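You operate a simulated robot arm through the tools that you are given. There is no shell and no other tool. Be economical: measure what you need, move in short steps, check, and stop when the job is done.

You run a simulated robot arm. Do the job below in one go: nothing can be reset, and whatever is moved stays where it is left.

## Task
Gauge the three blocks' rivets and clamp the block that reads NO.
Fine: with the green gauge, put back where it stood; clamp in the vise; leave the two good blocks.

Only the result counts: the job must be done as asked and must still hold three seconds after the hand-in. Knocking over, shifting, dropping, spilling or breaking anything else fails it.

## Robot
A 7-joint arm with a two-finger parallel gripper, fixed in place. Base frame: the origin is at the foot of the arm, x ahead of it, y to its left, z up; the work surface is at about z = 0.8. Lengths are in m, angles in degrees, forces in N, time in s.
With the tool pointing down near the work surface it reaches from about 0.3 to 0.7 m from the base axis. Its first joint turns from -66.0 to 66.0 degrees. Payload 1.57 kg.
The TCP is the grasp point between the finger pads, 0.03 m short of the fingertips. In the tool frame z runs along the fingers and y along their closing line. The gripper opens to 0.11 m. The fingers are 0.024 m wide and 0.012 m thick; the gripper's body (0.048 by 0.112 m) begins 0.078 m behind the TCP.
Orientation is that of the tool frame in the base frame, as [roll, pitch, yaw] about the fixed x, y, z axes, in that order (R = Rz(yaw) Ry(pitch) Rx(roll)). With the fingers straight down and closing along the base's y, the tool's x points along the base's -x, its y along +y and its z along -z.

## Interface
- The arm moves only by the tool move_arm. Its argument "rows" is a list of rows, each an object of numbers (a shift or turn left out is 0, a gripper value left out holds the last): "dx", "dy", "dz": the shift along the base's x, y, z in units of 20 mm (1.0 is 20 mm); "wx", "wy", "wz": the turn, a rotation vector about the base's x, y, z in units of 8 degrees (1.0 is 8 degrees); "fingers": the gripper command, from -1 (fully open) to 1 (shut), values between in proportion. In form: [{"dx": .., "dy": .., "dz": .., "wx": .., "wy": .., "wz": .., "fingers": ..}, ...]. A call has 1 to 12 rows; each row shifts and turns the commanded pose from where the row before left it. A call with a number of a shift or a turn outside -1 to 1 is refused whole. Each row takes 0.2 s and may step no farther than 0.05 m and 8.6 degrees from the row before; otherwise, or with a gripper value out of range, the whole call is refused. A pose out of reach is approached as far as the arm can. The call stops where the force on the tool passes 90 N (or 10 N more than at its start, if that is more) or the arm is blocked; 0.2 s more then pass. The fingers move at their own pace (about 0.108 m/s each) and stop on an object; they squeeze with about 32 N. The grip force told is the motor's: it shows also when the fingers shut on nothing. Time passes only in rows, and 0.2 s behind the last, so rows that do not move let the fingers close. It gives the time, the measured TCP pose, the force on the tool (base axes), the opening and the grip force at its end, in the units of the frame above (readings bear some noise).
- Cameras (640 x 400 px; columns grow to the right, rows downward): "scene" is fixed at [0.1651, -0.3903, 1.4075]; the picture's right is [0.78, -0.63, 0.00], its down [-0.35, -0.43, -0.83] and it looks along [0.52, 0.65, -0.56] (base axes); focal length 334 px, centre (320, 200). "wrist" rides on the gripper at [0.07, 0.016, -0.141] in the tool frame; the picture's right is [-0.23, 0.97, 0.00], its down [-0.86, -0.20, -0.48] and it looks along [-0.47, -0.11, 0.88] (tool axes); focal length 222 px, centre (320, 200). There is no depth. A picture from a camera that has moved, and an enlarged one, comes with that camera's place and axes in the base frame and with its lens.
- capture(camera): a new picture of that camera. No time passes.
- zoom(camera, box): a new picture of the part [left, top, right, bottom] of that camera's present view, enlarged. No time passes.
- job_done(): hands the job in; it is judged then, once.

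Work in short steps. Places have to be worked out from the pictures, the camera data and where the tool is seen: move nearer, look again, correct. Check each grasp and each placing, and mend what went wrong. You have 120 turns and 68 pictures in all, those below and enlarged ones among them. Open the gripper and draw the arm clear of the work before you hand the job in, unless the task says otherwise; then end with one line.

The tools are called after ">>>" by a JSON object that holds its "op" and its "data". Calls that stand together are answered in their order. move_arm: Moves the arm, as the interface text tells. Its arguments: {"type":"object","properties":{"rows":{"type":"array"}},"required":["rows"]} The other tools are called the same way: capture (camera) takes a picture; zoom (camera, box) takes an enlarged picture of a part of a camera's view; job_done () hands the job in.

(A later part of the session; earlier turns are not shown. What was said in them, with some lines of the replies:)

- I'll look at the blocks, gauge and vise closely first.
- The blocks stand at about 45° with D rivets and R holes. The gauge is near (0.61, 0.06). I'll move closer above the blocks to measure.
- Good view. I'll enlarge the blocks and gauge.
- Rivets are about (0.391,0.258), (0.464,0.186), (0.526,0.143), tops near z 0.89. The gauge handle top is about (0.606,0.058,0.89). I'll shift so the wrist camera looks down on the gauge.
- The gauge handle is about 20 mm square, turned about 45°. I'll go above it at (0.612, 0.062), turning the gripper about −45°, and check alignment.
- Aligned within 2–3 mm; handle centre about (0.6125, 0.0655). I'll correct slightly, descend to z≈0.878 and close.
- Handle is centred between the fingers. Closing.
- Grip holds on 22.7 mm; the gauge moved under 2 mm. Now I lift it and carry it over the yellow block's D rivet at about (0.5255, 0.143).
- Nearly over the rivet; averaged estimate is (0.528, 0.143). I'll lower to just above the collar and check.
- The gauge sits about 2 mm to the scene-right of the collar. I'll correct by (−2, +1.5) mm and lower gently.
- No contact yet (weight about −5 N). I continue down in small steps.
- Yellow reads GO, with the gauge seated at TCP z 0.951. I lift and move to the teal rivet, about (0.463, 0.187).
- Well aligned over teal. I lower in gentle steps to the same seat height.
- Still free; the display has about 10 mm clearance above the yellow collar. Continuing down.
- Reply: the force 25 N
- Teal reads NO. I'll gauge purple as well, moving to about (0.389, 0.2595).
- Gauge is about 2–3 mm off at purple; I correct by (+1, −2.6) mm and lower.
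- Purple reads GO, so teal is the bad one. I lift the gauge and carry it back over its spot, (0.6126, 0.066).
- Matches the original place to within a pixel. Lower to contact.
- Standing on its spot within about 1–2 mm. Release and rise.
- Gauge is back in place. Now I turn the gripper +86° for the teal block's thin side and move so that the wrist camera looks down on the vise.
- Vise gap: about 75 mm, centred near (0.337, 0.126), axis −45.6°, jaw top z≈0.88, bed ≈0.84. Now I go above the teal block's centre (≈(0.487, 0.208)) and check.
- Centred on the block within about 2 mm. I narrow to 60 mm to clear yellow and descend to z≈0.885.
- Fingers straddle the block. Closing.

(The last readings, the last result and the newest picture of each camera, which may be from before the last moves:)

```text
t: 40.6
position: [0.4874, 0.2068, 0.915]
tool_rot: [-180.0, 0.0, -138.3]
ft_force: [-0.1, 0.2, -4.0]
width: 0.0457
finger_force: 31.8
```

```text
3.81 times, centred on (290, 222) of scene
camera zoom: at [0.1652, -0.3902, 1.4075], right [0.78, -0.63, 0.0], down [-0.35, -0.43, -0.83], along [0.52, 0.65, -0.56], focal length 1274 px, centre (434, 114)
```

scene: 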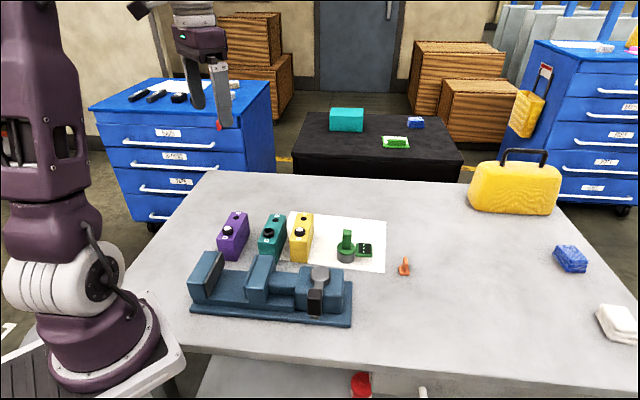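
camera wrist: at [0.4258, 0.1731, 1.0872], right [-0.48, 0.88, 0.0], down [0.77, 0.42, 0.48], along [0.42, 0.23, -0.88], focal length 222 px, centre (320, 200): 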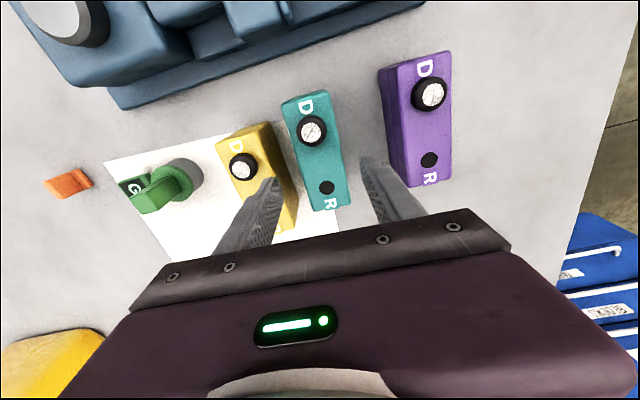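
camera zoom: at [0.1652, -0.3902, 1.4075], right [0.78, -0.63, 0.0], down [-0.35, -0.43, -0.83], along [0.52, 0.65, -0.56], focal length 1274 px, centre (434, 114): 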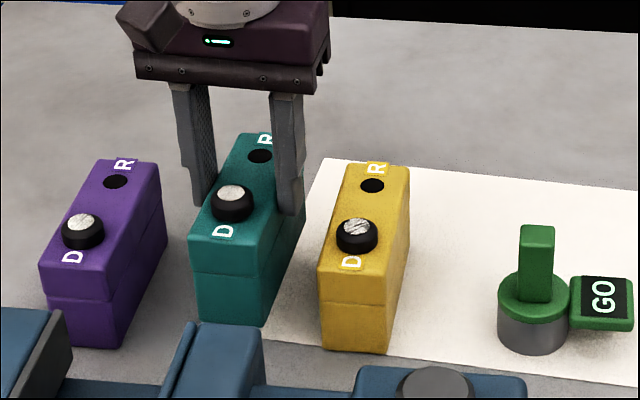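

Teal is lifted (about 4 N). I raise it clear of the vise, turn +4° and carry it over the jaw gap.

>>> {"op": "move_arm", "data": {"rows": [{"dz": 1}, {"dz": 1}, {"dz": 1}, {"dz": 1}, {"wz": 0.25}, {"wz": 0.24}, {}]}}

>>> {"op": "move_arm", "data": {"rows": [{"dx": -0.84, "dy": -0.45}, {"dx": -0.84, "dy": -0.45}, {"dx": -0.84, "dy": -0.45}, {"dx": -0.84, "dy": -0.45}, {"dx": -0.84, "dy": -0.45}, {"dx": -0.84, "dy": -0.45}, {"dx": -0.84, "dy": -0.45}, {"dx": -0.84, "dy": -0.45}, {"dx": -0.83, "dy": -0.45}, {}]}}

>>> {"op": "zoom", "data": {"camera": "scene", "box": [170, 190, 350, 330]}}

>>> {"op": "capture", "data": {"camera": "wrist"}}

```text
t: 42.2
position: [0.4873, 0.2077, 0.9955]
tool_rot: [-180.0, 0.1, -134.3]
ft_force: [0.2, 0.1, -4.4]
width: 0.0454
finger_force: 31.9
```

```text
t: 44.4
position: [0.3374, 0.1265, 0.9955]
tool_rot: [179.9, -0.1, -134.4]
ft_force: [-0.2, 0.3, -4.5]
width: 0.0455
finger_force: 32.1
```

```text
2.86 times, centred on (260, 260) of scene
camera zoom: at [0.1652, -0.3903, 1.4075], right [0.78, -0.63, 0.0], down [-0.35, -0.43, -0.83], along [0.52, 0.65, -0.56], focal length 955 px, centre (491, 29)
```

zoom: 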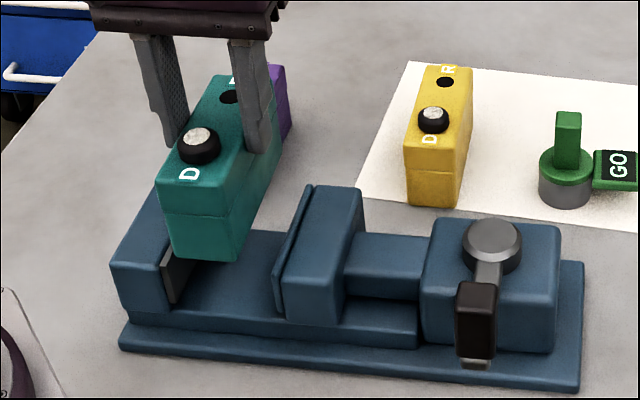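

```text
21 pictures are left
camera wrist: at [0.2768, 0.0888, 1.1359], right [-0.54, 0.84, 0.0], down [0.74, 0.47, 0.48], along [0.4, 0.26, -0.88], focal length 222 px, centre (320, 200)
```

wrist: 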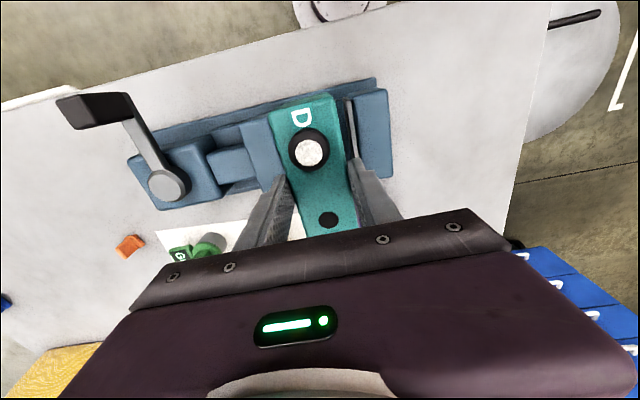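

It hangs over the gap, slightly nearer the fixed jaw. I lower to just above the jaw tops and check.

>>> {"op": "move_arm", "data": {"rows": [{"dz": -0.5}, {"dz": -0.5}, {}]}}

>>> {"op": "zoom", "data": {"camera": "scene", "box": [190, 225, 290, 315]}}

>>> {"op": "zoom", "data": {"camera": "wrist", "box": [230, 70, 410, 190]}}

```text
t: 45.2
position: [0.3365, 0.1261, 0.9736]
tool_rot: [-179.9, 0.1, -134.2]
ft_force: [0.2, 0.0, -3.6]
width: 0.0459
finger_force: 32.3
```

```text
4.44 times, centred on (240, 270) of scene
camera zoom: at [0.1652, -0.3902, 1.4075], right [0.78, -0.63, 0.0], down [-0.35, -0.43, -0.83], along [0.52, 0.65, -0.56], focal length 1486 px, centre (676, -111)
```

zoom: 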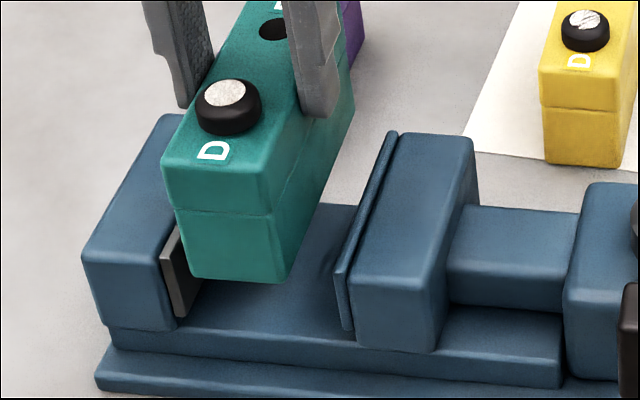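

```text
3.33 times, centred on (320, 130) of wrist
camera zoom: at [0.2767, 0.0888, 1.1157], right [-0.54, 0.84, 0.0], down [0.74, 0.47, 0.48], along [0.4, 0.26, -0.88], focal length 740 px, centre (320, 433)
```

zoom: 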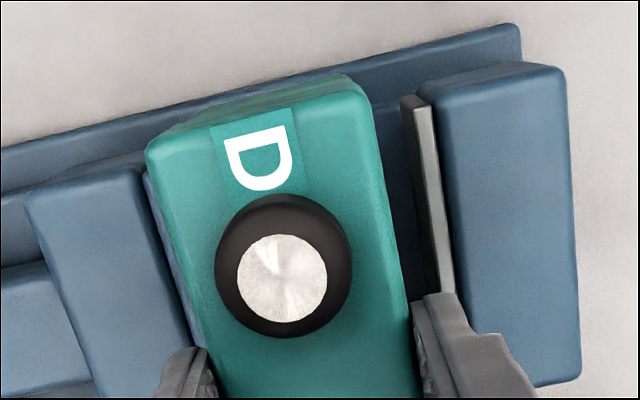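

Parallel with the jaws and clear on both sides. Lowering towards the bed.

>>> {"op": "move_arm", "data": {"rows": [{"dz": -0.6}, {"dz": -0.6}, {"dz": -0.5}, {"dz": -0.3}, {}]}}

>>> {"op": "zoom", "data": {"camera": "scene", "box": [190, 225, 290, 315]}}

```text
t: 46.4
position: [0.3371, 0.1272, 0.9343]
tool_rot: [180.0, 0.0, -134.4]
ft_force: [0.4, 0.2, -4.3]
width: 0.0457
finger_force: 31.8
```

```text
4.44 times, centred on (240, 270) of scene
camera zoom: at [0.1652, -0.3902, 1.4075], right [0.78, -0.63, 0.0], down [-0.35, -0.43, -0.83], along [0.52, 0.65, -0.56], focal length 1486 px, centre (676, -111)
```

zoom: 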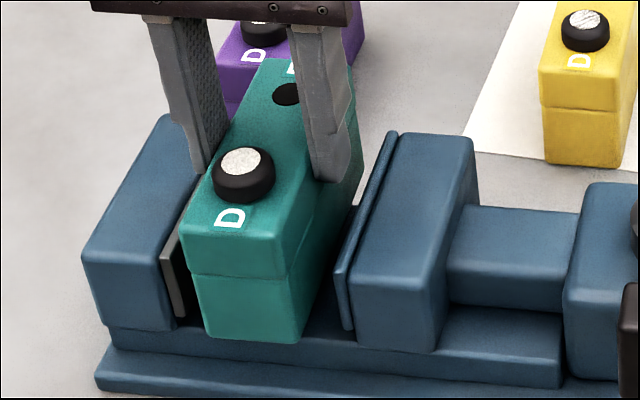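

>>> {"op": "move_arm", "data": {"rows": [{"dz": -0.2}, {"dz": -0.15}, {"dz": -0.15}, {}]}}

```text
t: 47.4
position: [0.3366, 0.1268, 0.9241]
tool_rot: [-179.9, 0.0, -134.3]
ft_force: [0.3, 0.4, -4.1]
width: 0.0457
finger_force: 31.8
```

Still free. I ease 5 mm towards the fixed jaw, then keep lowering.

>>> {"op": "move_arm", "data": {"rows": [{"dx": -0.09, "dy": 0.09}, {"dx": -0.09, "dy": 0.09}, {}]}}

>>> {"op": "move_arm", "data": {"rows": [{"dz": -0.12}, {"dz": -0.1}, {}]}}

```text
t: 48.2
position: [0.3326, 0.1292, 0.923]
tool_rot: [-180.0, 0.0, -134.3]
ft_force: [0.1, -0.1, -4.2]
width: 0.0457
finger_force: 31.9
```

```text
t: 49.0
position: [0.3337, 0.1299, 0.9199]
tool_rot: [-180.0, -0.1, -134.3]
ft_force: [-0.2, -0.3, -4.6]
width: 0.0458
finger_force: 31.7
```

>>> {"op": "zoom", "data": {"camera": "scene", "box": [190, 225, 290, 315]}}

```text
4.44 times, centred on (240, 270) of scene
camera zoom: at [0.1652, -0.3902, 1.4075], right [0.78, -0.63, 0.0], down [-0.35, -0.43, -0.83], along [0.52, 0.65, -0.56], focal length 1486 px, centre (676, -111)
```

zoom: 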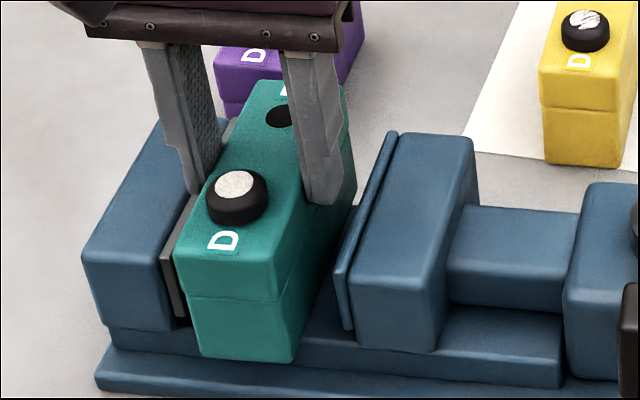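

>>> {"op": "move_arm", "data": {"rows": [{"dz": -0.1}, {"dz": -0.1}, {}]}}

```text
t: 49.6
position: [0.333, 0.1302, 0.9182]
tool_rot: [-180.0, 0.3, -134.3]
ft_force: [-4.8, -1.6, 30.4]
width: 0.0458
finger_force: 31.9
stopped in row 3: the force on the tool passed its limit (the readings are from after the stop); the commanded pose is now the measured one
```

Contact at TCP z 0.918. I check whether it's the block on the bed or a finger on the jaw.

>>> {"op": "zoom", "data": {"camera": "scene", "box": [200, 245, 270, 315]}}

>>> {"op": "zoom", "data": {"camera": "wrist", "box": [230, 70, 410, 190]}}

```text
5.71 times, centred on (235, 280) of scene
camera zoom: at [0.1647, -0.3905, 1.4075], right [0.78, -0.63, 0.0], down [-0.35, -0.43, -0.83], along [0.52, 0.65, -0.56], focal length 1910 px, centre (806, -257)
```

zoom: 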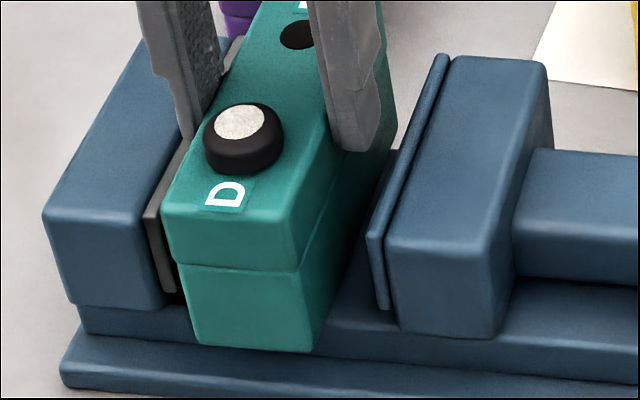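

```text
3.33 times, centred on (320, 130) of wrist
camera zoom: at [0.2726, 0.0921, 1.059], right [-0.54, 0.84, 0.0], down [0.74, 0.47, 0.48], along [0.41, 0.26, -0.88], focal length 740 px, centre (320, 433)
```

zoom: 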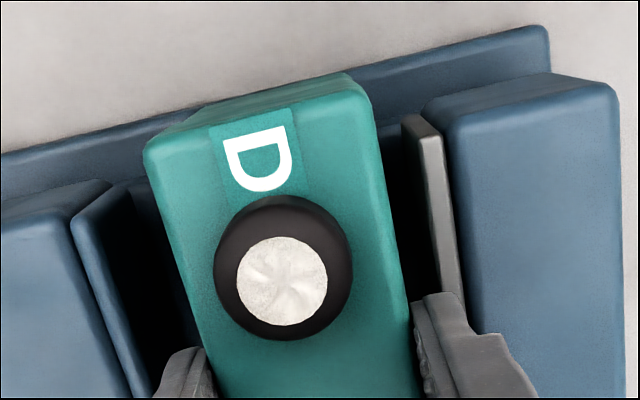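

Ambiguous, so I lift 3 mm, shift 7 mm away from the fixed jaw and feel for the bed there.

>>> {"op": "move_arm", "data": {"rows": [{"dz": 0.2}, {"dx": 0.12, "dy": -0.12}, {"dx": 0.13, "dy": -0.13}, {"dz": -0.1}, {"dz": -0.08}, {"dz": -0.05}, {}]}}

```text
t: 51.2
position: [0.3373, 0.126, 0.9182]
tool_rot: [-180.0, 0.3, -134.3]
ft_force: [-3.1, -0.9, 31.5]
width: 0.046
finger_force: 32.1
```

Same height: it is the bed. Back towards the fixed jaw, set down, open slightly and rise.

>>> {"op": "move_arm", "data": {"rows": [{"dz": 0.13}, {"dx": -0.12, "dy": 0.12}, {"dx": -0.13, "dy": 0.13}, {"dz": -0.1}, {}]}}

>>> {"op": "move_arm", "data": {"rows": [{"fingers": 0.03}, {"fingers": 0.03}, {"fingers": 0.0}, {"dz": 0.5}, {"dz": 0.5}, {"dz": 1}, {"dz": 1}, {"dz": 1}, {"dz": 1}, {}]}}

>>> {"op": "zoom", "data": {"camera": "scene", "box": [180, 215, 360, 335]}}

```text
t: 52.4
position: [0.3336, 0.1308, 0.9173]
tool_rot: [-180.0, 0.3, -134.3]
ft_force: [-2.1, -1.3, 30.2]
width: 0.046
finger_force: 31.8
```

```text
t: 54.6
position: [0.334, 0.131, 1.0161]
tool_rot: [-179.9, 0.3, -134.4]
ft_force: [-0.4, -0.2, -0.4]
width: 0.055
finger_force: 0.0
```

```text
3.33 times, centred on (270, 275) of scene
camera zoom: at [0.1651, -0.3903, 1.4075], right [0.78, -0.63, 0.0], down [-0.35, -0.43, -0.83], along [0.52, 0.65, -0.56], focal length 1114 px, centre (487, -50)
```

zoom: 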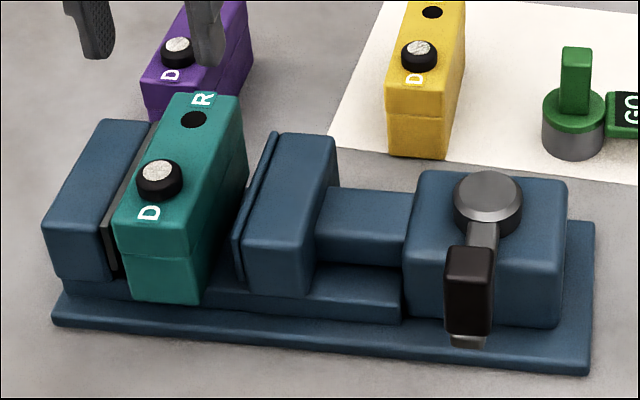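

The block stands between the jaws. Now the lever: hub about (0.472, −0.005), knob near (0.41, −0.06). I move near for a close look at it.

>>> {"op": "move_arm", "data": {"rows": [{"dx": 0.9, "dy": -0.75, "dz": 0.4}, {"dx": 0.9, "dy": -0.75, "dz": 0.4}, {"dx": 0.9, "dy": -0.75, "dz": 0.4}, {"dx": 0.9, "dy": -0.75}, {"dx": 0.9, "dy": -0.75}, {"dx": 0.9, "dy": -0.75}, {"dx": 0.5, "dy": -0.75}, {}]}}

>>> {"op": "zoom", "data": {"camera": "wrist", "box": [160, 0, 480, 200]}}

>>> {"op": "zoom", "data": {"camera": "scene", "box": [280, 250, 370, 330]}}

```text
t: 56.4
position: [0.4531, 0.0255, 1.0414]
tool_rot: [-179.9, 0.2, -134.3]
ft_force: [-0.2, -0.9, -0.3]
width: 0.0549
finger_force: 0.0
```

```text
2.00 times, centred on (320, 100) of wrist
camera zoom: at [0.3912, -0.0125, 1.1828], right [-0.54, 0.84, 0.0], down [0.74, 0.47, 0.48], along [0.41, 0.26, -0.88], focal length 444 px, centre (320, 400)
```

zoom: 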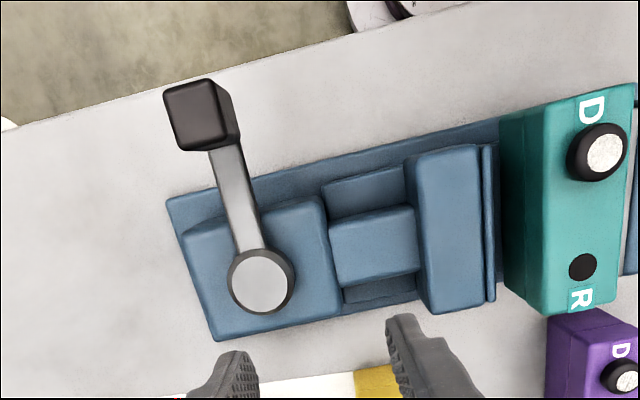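

```text
5.00 times, centred on (325, 290) of scene
camera zoom: at [0.1651, -0.3903, 1.4075], right [0.78, -0.63, 0.0], down [-0.35, -0.43, -0.83], along [0.52, 0.65, -0.56], focal length 1672 px, centre (295, -250)
```

zoom: 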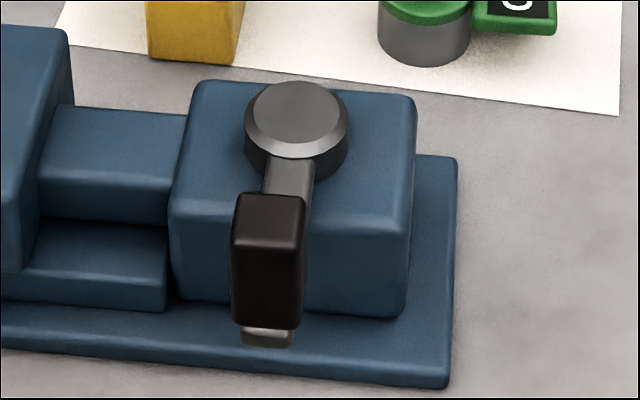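

Knob about 28×36 mm, at (0.408, −0.068), top z≈0.94; lever radius about 0.089 m. The gripper's closing line already matches the lever's tangent. I go above the knob.

>>> {"op": "move_arm", "data": {"rows": [{"dx": -0.45, "dy": -0.94, "fingers": -0.27}, {"dx": -0.45, "dy": -0.94}, {"dx": -0.45, "dy": -0.94}, {"dx": -0.45, "dy": -0.94}, {"dx": -0.44, "dy": -0.94}, {"dz": -1}, {"dz": -1}, {}]}}

>>> {"op": "zoom", "data": {"camera": "wrist", "box": [200, 70, 440, 230]}}

```text
t: 58.2
position: [0.405, -0.0689, 1.0012]
tool_rot: [-179.9, 0.2, -134.4]
ft_force: [0.7, 0.8, 0.1]
width: 0.0697
finger_force: 0.0
```

```text
2.50 times, centred on (320, 150) of wrist
camera zoom: at [0.3454, -0.1069, 1.1423], right [-0.54, 0.84, 0.0], down [0.74, 0.47, 0.48], along [0.41, 0.26, -0.88], focal length 555 px, centre (320, 325)
```

zoom: 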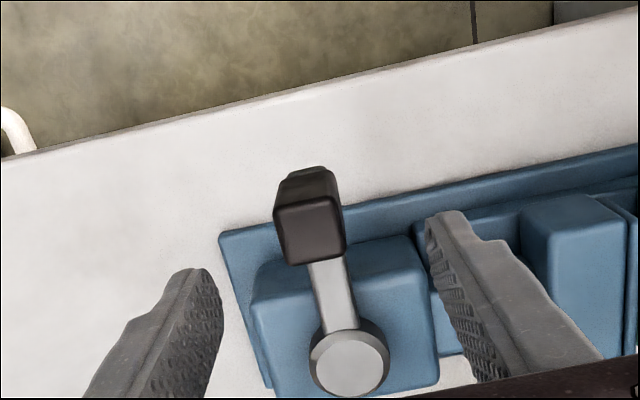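

Knob at (0.4066, −0.0717). Small correction, then descend to z≈0.92 and grip.

>>> {"op": "move_arm", "data": {"rows": [{"dx": 0.08, "dy": -0.13}, {"dz": -1}, {"dz": -1}, {"dz": -1}, {"dz": -1}, {}]}}

>>> {"op": "move_arm", "data": {"rows": [{"fingers": 0.3}, {"fingers": 1}, {"fingers": 1}, {"fingers": 1}]}}

```text
t: 59.6
position: [0.4081, -0.0717, 0.9219]
tool_rot: [-179.9, 0.2, -134.2]
ft_force: [-0.2, 0.1, -1.0]
width: 0.0697
finger_force: 0.1
```

```text
t: 60.6
position: [0.4082, -0.0728, 0.9214]
tool_rot: [-179.8, 0.2, -134.4]
ft_force: [5.8, -5.1, -4.9]
width: 0.0259
finger_force: 37.0
```

Knob gripped (26 mm). I try a small clockwise swing (4°) about the hub, watching the force.

>>> {"op": "move_arm", "data": {"rows": [{"dx": -0.11, "dy": 0.12, "wz": -0.25}, {"dx": -0.115, "dy": 0.115, "wz": -0.25}, {}]}}

```text
t: 61.4
position: [0.4081, -0.0706, 0.9231]
tool_rot: [-179.4, 0.6, -138.4]
ft_force: [41.3, -59.0, -24.6]
width: 0.0273
finger_force: 38.3
```

It resists strongly that way, so that looks like the stop. I go back and try counter-clockwise.

>>> {"op": "move_arm", "data": {"rows": [{"dx": 0.115, "dy": -0.115, "wz": 0.25}, {"dx": 0.11, "dy": -0.12, "wz": 0.25}, {}]}}

>>> {"op": "move_arm", "data": {"rows": [{"dx": 0.115, "dy": -0.11, "wz": 0.25}, {"dx": 0.115, "dy": -0.11, "wz": 0.25}, {}]}}

```text
t: 62.2
position: [0.4084, -0.0719, 0.9219]
tool_rot: [-179.9, 0.3, -134.4]
ft_force: [13.2, -19.4, 27.7]
width: 0.026
finger_force: 38.2
```

```text
t: 63.0
position: [0.4133, -0.0752, 0.9216]
tool_rot: [-180.0, 0.2, -130.1]
ft_force: [4.5, 0.7, 22.2]
width: 0.0264
finger_force: 37.1
```

It moves freely counter-clockwise, so that is the working direction. I follow the arc in 8° steps.

>>> {"op": "move_arm", "data": {"rows": [{"dx": 0.25, "dy": -0.19, "wz": 0.5}, {"dx": 0.255, "dy": -0.19, "wz": 0.5}, {"dx": 0.275, "dy": -0.155, "wz": 0.5}, {"dx": 0.275, "dy": -0.15, "wz": 0.5}, {"dx": 0.295, "dy": -0.115, "wz": 0.5}, {"dx": 0.295, "dy": -0.11, "wz": 0.5}, {}]}}

>>> {"op": "zoom", "data": {"camera": "scene", "box": [180, 215, 360, 335]}}

```text
t: 64.6
position: [0.4463, -0.0948, 0.9221]
tool_rot: [-180.0, 0.2, -106.3]
ft_force: [10.3, -4.7, -15.9]
width: 0.0265
finger_force: 37.7
```

```text
3.33 times, centred on (270, 275) of scene
camera zoom: at [0.1656, -0.3905, 1.4074], right [0.78, -0.63, 0.0], down [-0.35, -0.43, -0.83], along [0.52, 0.65, -0.56], focal length 1114 px, centre (487, -50)
```

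zoom: 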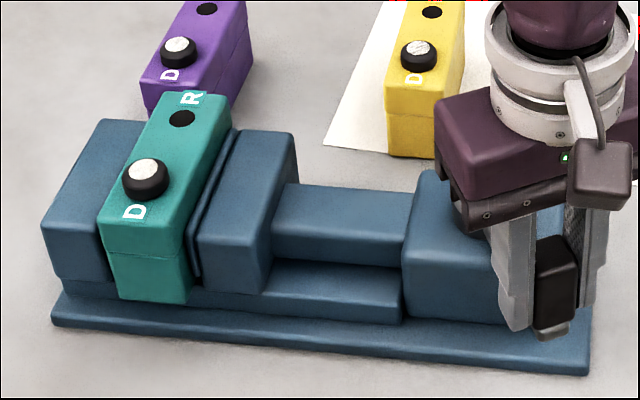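

The jaw has closed onto the block, which now stands against the fixed jaw. I tighten in small steps, watching the force.

>>> {"op": "move_arm", "data": {"rows": [{"dx": 0.15, "dy": -0.045, "wz": 0.25}, {"dx": 0.15, "dy": -0.04, "wz": 0.25}, {}]}}

```text
t: 65.4
position: [0.4533, -0.0966, 0.9213]
tool_rot: [180.0, 0.2, -102.1]
ft_force: [6.0, -4.3, -15.7]
width: 0.0262
finger_force: 37.1
```

>>> {"op": "move_arm", "data": {"rows": [{"dx": 0.155, "dy": -0.035, "wz": 0.25}, {"dx": 0.155, "dy": -0.03, "wz": 0.25}, {"dx": 0.155, "dy": -0.025, "wz": 0.25}, {"dx": 0.155, "dy": -0.02, "wz": 0.25}, {}]}}

>>> {"op": "zoom", "data": {"camera": "scene", "box": [180, 215, 360, 335]}}

```text
t: 66.6
position: [0.4645, -0.0984, 0.9211]
tool_rot: [-180.0, 0.2, -94.3]
ft_force: [8.2, -8.9, -18.9]
width: 0.0262
finger_force: 36.9
```

```text
3.33 times, centred on (270, 275) of scene
camera zoom: at [0.1657, -0.3906, 1.4073], right [0.78, -0.63, 0.0], down [-0.35, -0.43, -0.83], along [0.52, 0.65, -0.56], focal length 1114 px, centre (487, -50)
```

zoom: 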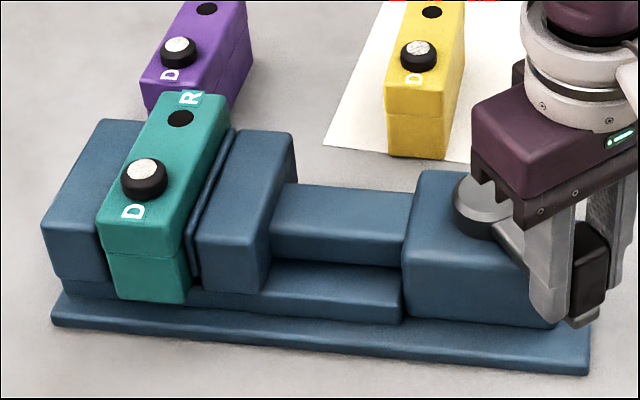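

The jaw is on the block and the lever still turns easily, so I continue along the arc until it resists or reaches its end.

>>> {"op": "move_arm", "data": {"rows": [{"dx": 0.32, "dy": -0.01, "wz": 0.5}, {"dx": 0.32, "dy": 0.0, "wz": 0.5}, {"dx": 0.32, "dy": 0.03, "wz": 0.5}, {"dx": 0.315, "dy": 0.05, "wz": 0.5}, {}]}}

```text
t: 67.8
position: [0.4896, -0.0962, 0.9224]
tool_rot: [-179.8, 0.1, -78.3]
ft_force: [11.7, -15.1, -10.1]
width: 0.0263
finger_force: 37.1
```

>>> {"op": "move_arm", "data": {"rows": [{"dx": 0.31, "dy": 0.075, "wz": 0.5}, {"dx": 0.31, "dy": 0.09, "wz": 0.5}, {"dx": 0.3, "dy": 0.115, "wz": 0.5}, {"dx": 0.29, "dy": 0.135, "wz": 0.5}, {}]}}

>>> {"op": "zoom", "data": {"camera": "scene", "box": [180, 215, 360, 335]}}

```text
t: 69.0
position: [0.5157, -0.0875, 0.9207]
tool_rot: [-179.9, 0.2, -62.3]
ft_force: [22.4, -15.7, -11.6]
width: 0.026
finger_force: 37.0
```

```text
3.33 times, centred on (270, 275) of scene
camera zoom: at [0.1659, -0.3907, 1.4072], right [0.78, -0.63, 0.0], down [-0.35, -0.43, -0.83], along [0.52, 0.65, -0.56], focal length 1114 px, centre (487, -50)
```

zoom: 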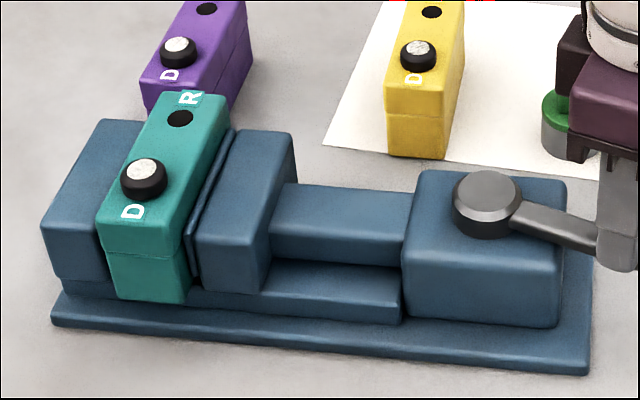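

Block clamped visually; lever still swings. I continue to the end of its travel.

>>> {"op": "move_arm", "data": {"rows": [{"dx": 0.28, "dy": 0.155, "wz": 0.5}, {"dx": 0.265, "dy": 0.17, "wz": 0.5}, {"dx": 0.255, "dy": 0.19, "wz": 0.5}, {"dx": 0.24, "dy": 0.205, "wz": 0.5}, {}]}}

```text
t: 70.2
position: [0.5257, -0.0793, 0.9206]
tool_rot: [178.6, 0.7, -46.7]
ft_force: [-70.9, -34.6, 31.2]
width: 0.0294
finger_force: 38.9
```

Firm stop reached (about 80 N). I ease the overshoot off and then release the knob.

>>> {"op": "move_arm", "data": {"rows": [{"dx": -0.2, "dy": -0.12, "wz": -0.35}, {"dx": -0.22, "dy": -0.13, "wz": -0.35}, {}]}}

```text
t: 71.0
position: [0.5254, -0.0801, 0.9208]
tool_rot: [179.9, 0.2, -52.0]
ft_force: [-15.8, -29.0, -16.4]
width: 0.0267
finger_force: 37.5
```

>>> {"op": "move_arm", "data": {"rows": [{"fingers": 0.2}, {"fingers": -0.2}, {"fingers": -0.2}, {"dz": 0.5}, {"dz": 1}, {"dz": 1}, {"dz": 1}, {"dz": 1}, {"dz": 1}, {"dz": 1}, {}]}}

>>> {"op": "capture", "data": {"camera": "scene"}}

```text
t: 73.4
position: [0.5268, -0.0773, 1.052]
tool_rot: [-179.9, 0.2, -52.0]
ft_force: [0.1, 0.9, -0.2]
width: 0.0659
finger_force: 0.0
```

```text
7 pictures are left
```

scene: 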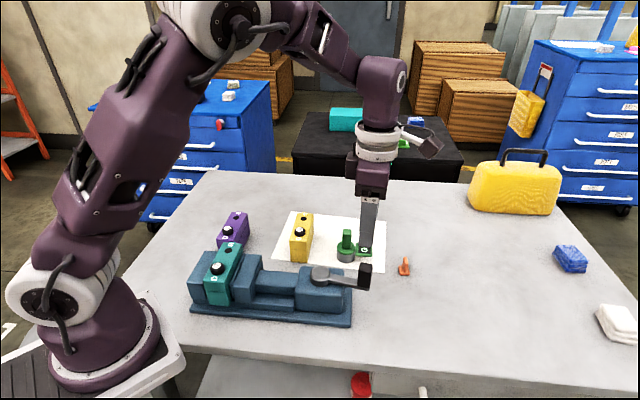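

Lever stays at its end and the block is held. I draw the arm up and clear, then check once more.

>>> {"op": "move_arm", "data": {"rows": [{"dz": 1}, {"dz": 1}, {"dz": 1}, {"dz": 1}, {"dz": 1}, {"dz": 1}, {"fingers": -1}, {}, {}]}}

>>> {"op": "zoom", "data": {"camera": "scene", "box": [180, 205, 400, 335]}}

```text
t: 75.4
position: [0.5262, -0.0788, 1.1704]
tool_rot: [-179.9, 0.2, -52.0]
ft_force: [0.1, 0.0, -0.5]
width: 0.1101
finger_force: 0.1
```

```text
2.91 times, centred on (290, 270) of scene
camera zoom: at [0.1651, -0.3903, 1.4075], right [0.78, -0.63, 0.0], down [-0.35, -0.43, -0.83], along [0.52, 0.65, -0.56], focal length 972 px, centre (407, -4)
```

zoom: 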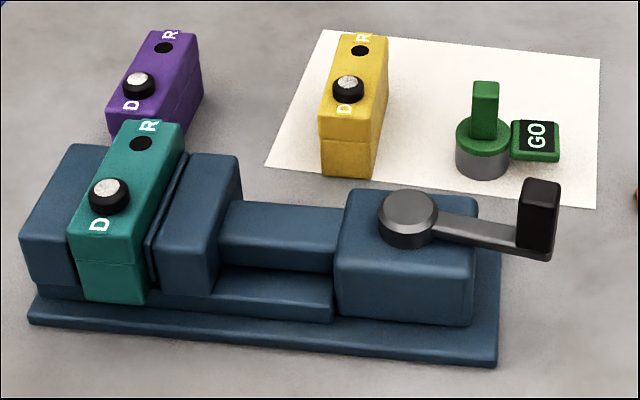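

>>> {"op": "zoom", "data": {"camera": "scene", "box": [195, 240, 275, 315]}}

```text
5.33 times, centred on (235, 278) of scene
camera zoom: at [0.1651, -0.3903, 1.4075], right [0.78, -0.63, 0.0], down [-0.35, -0.43, -0.83], along [0.52, 0.65, -0.56], focal length 1783 px, centre (773, -213)
```

zoom: 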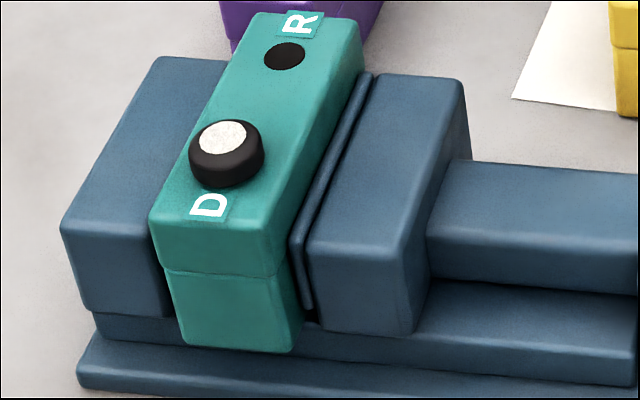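

The teal block is pinched square between both jaws with the lever at its end stop. The gauge is back in its place, and the purple and yellow blocks are where they stood.

>>> {"op": "job_done", "data": {}}

```text
The job is handed in.
```

The teal block read NO and is clamped in the vise; yellow and purple read GO and stayed put, and the green gauge is back to within about 2 mm of where it stood.
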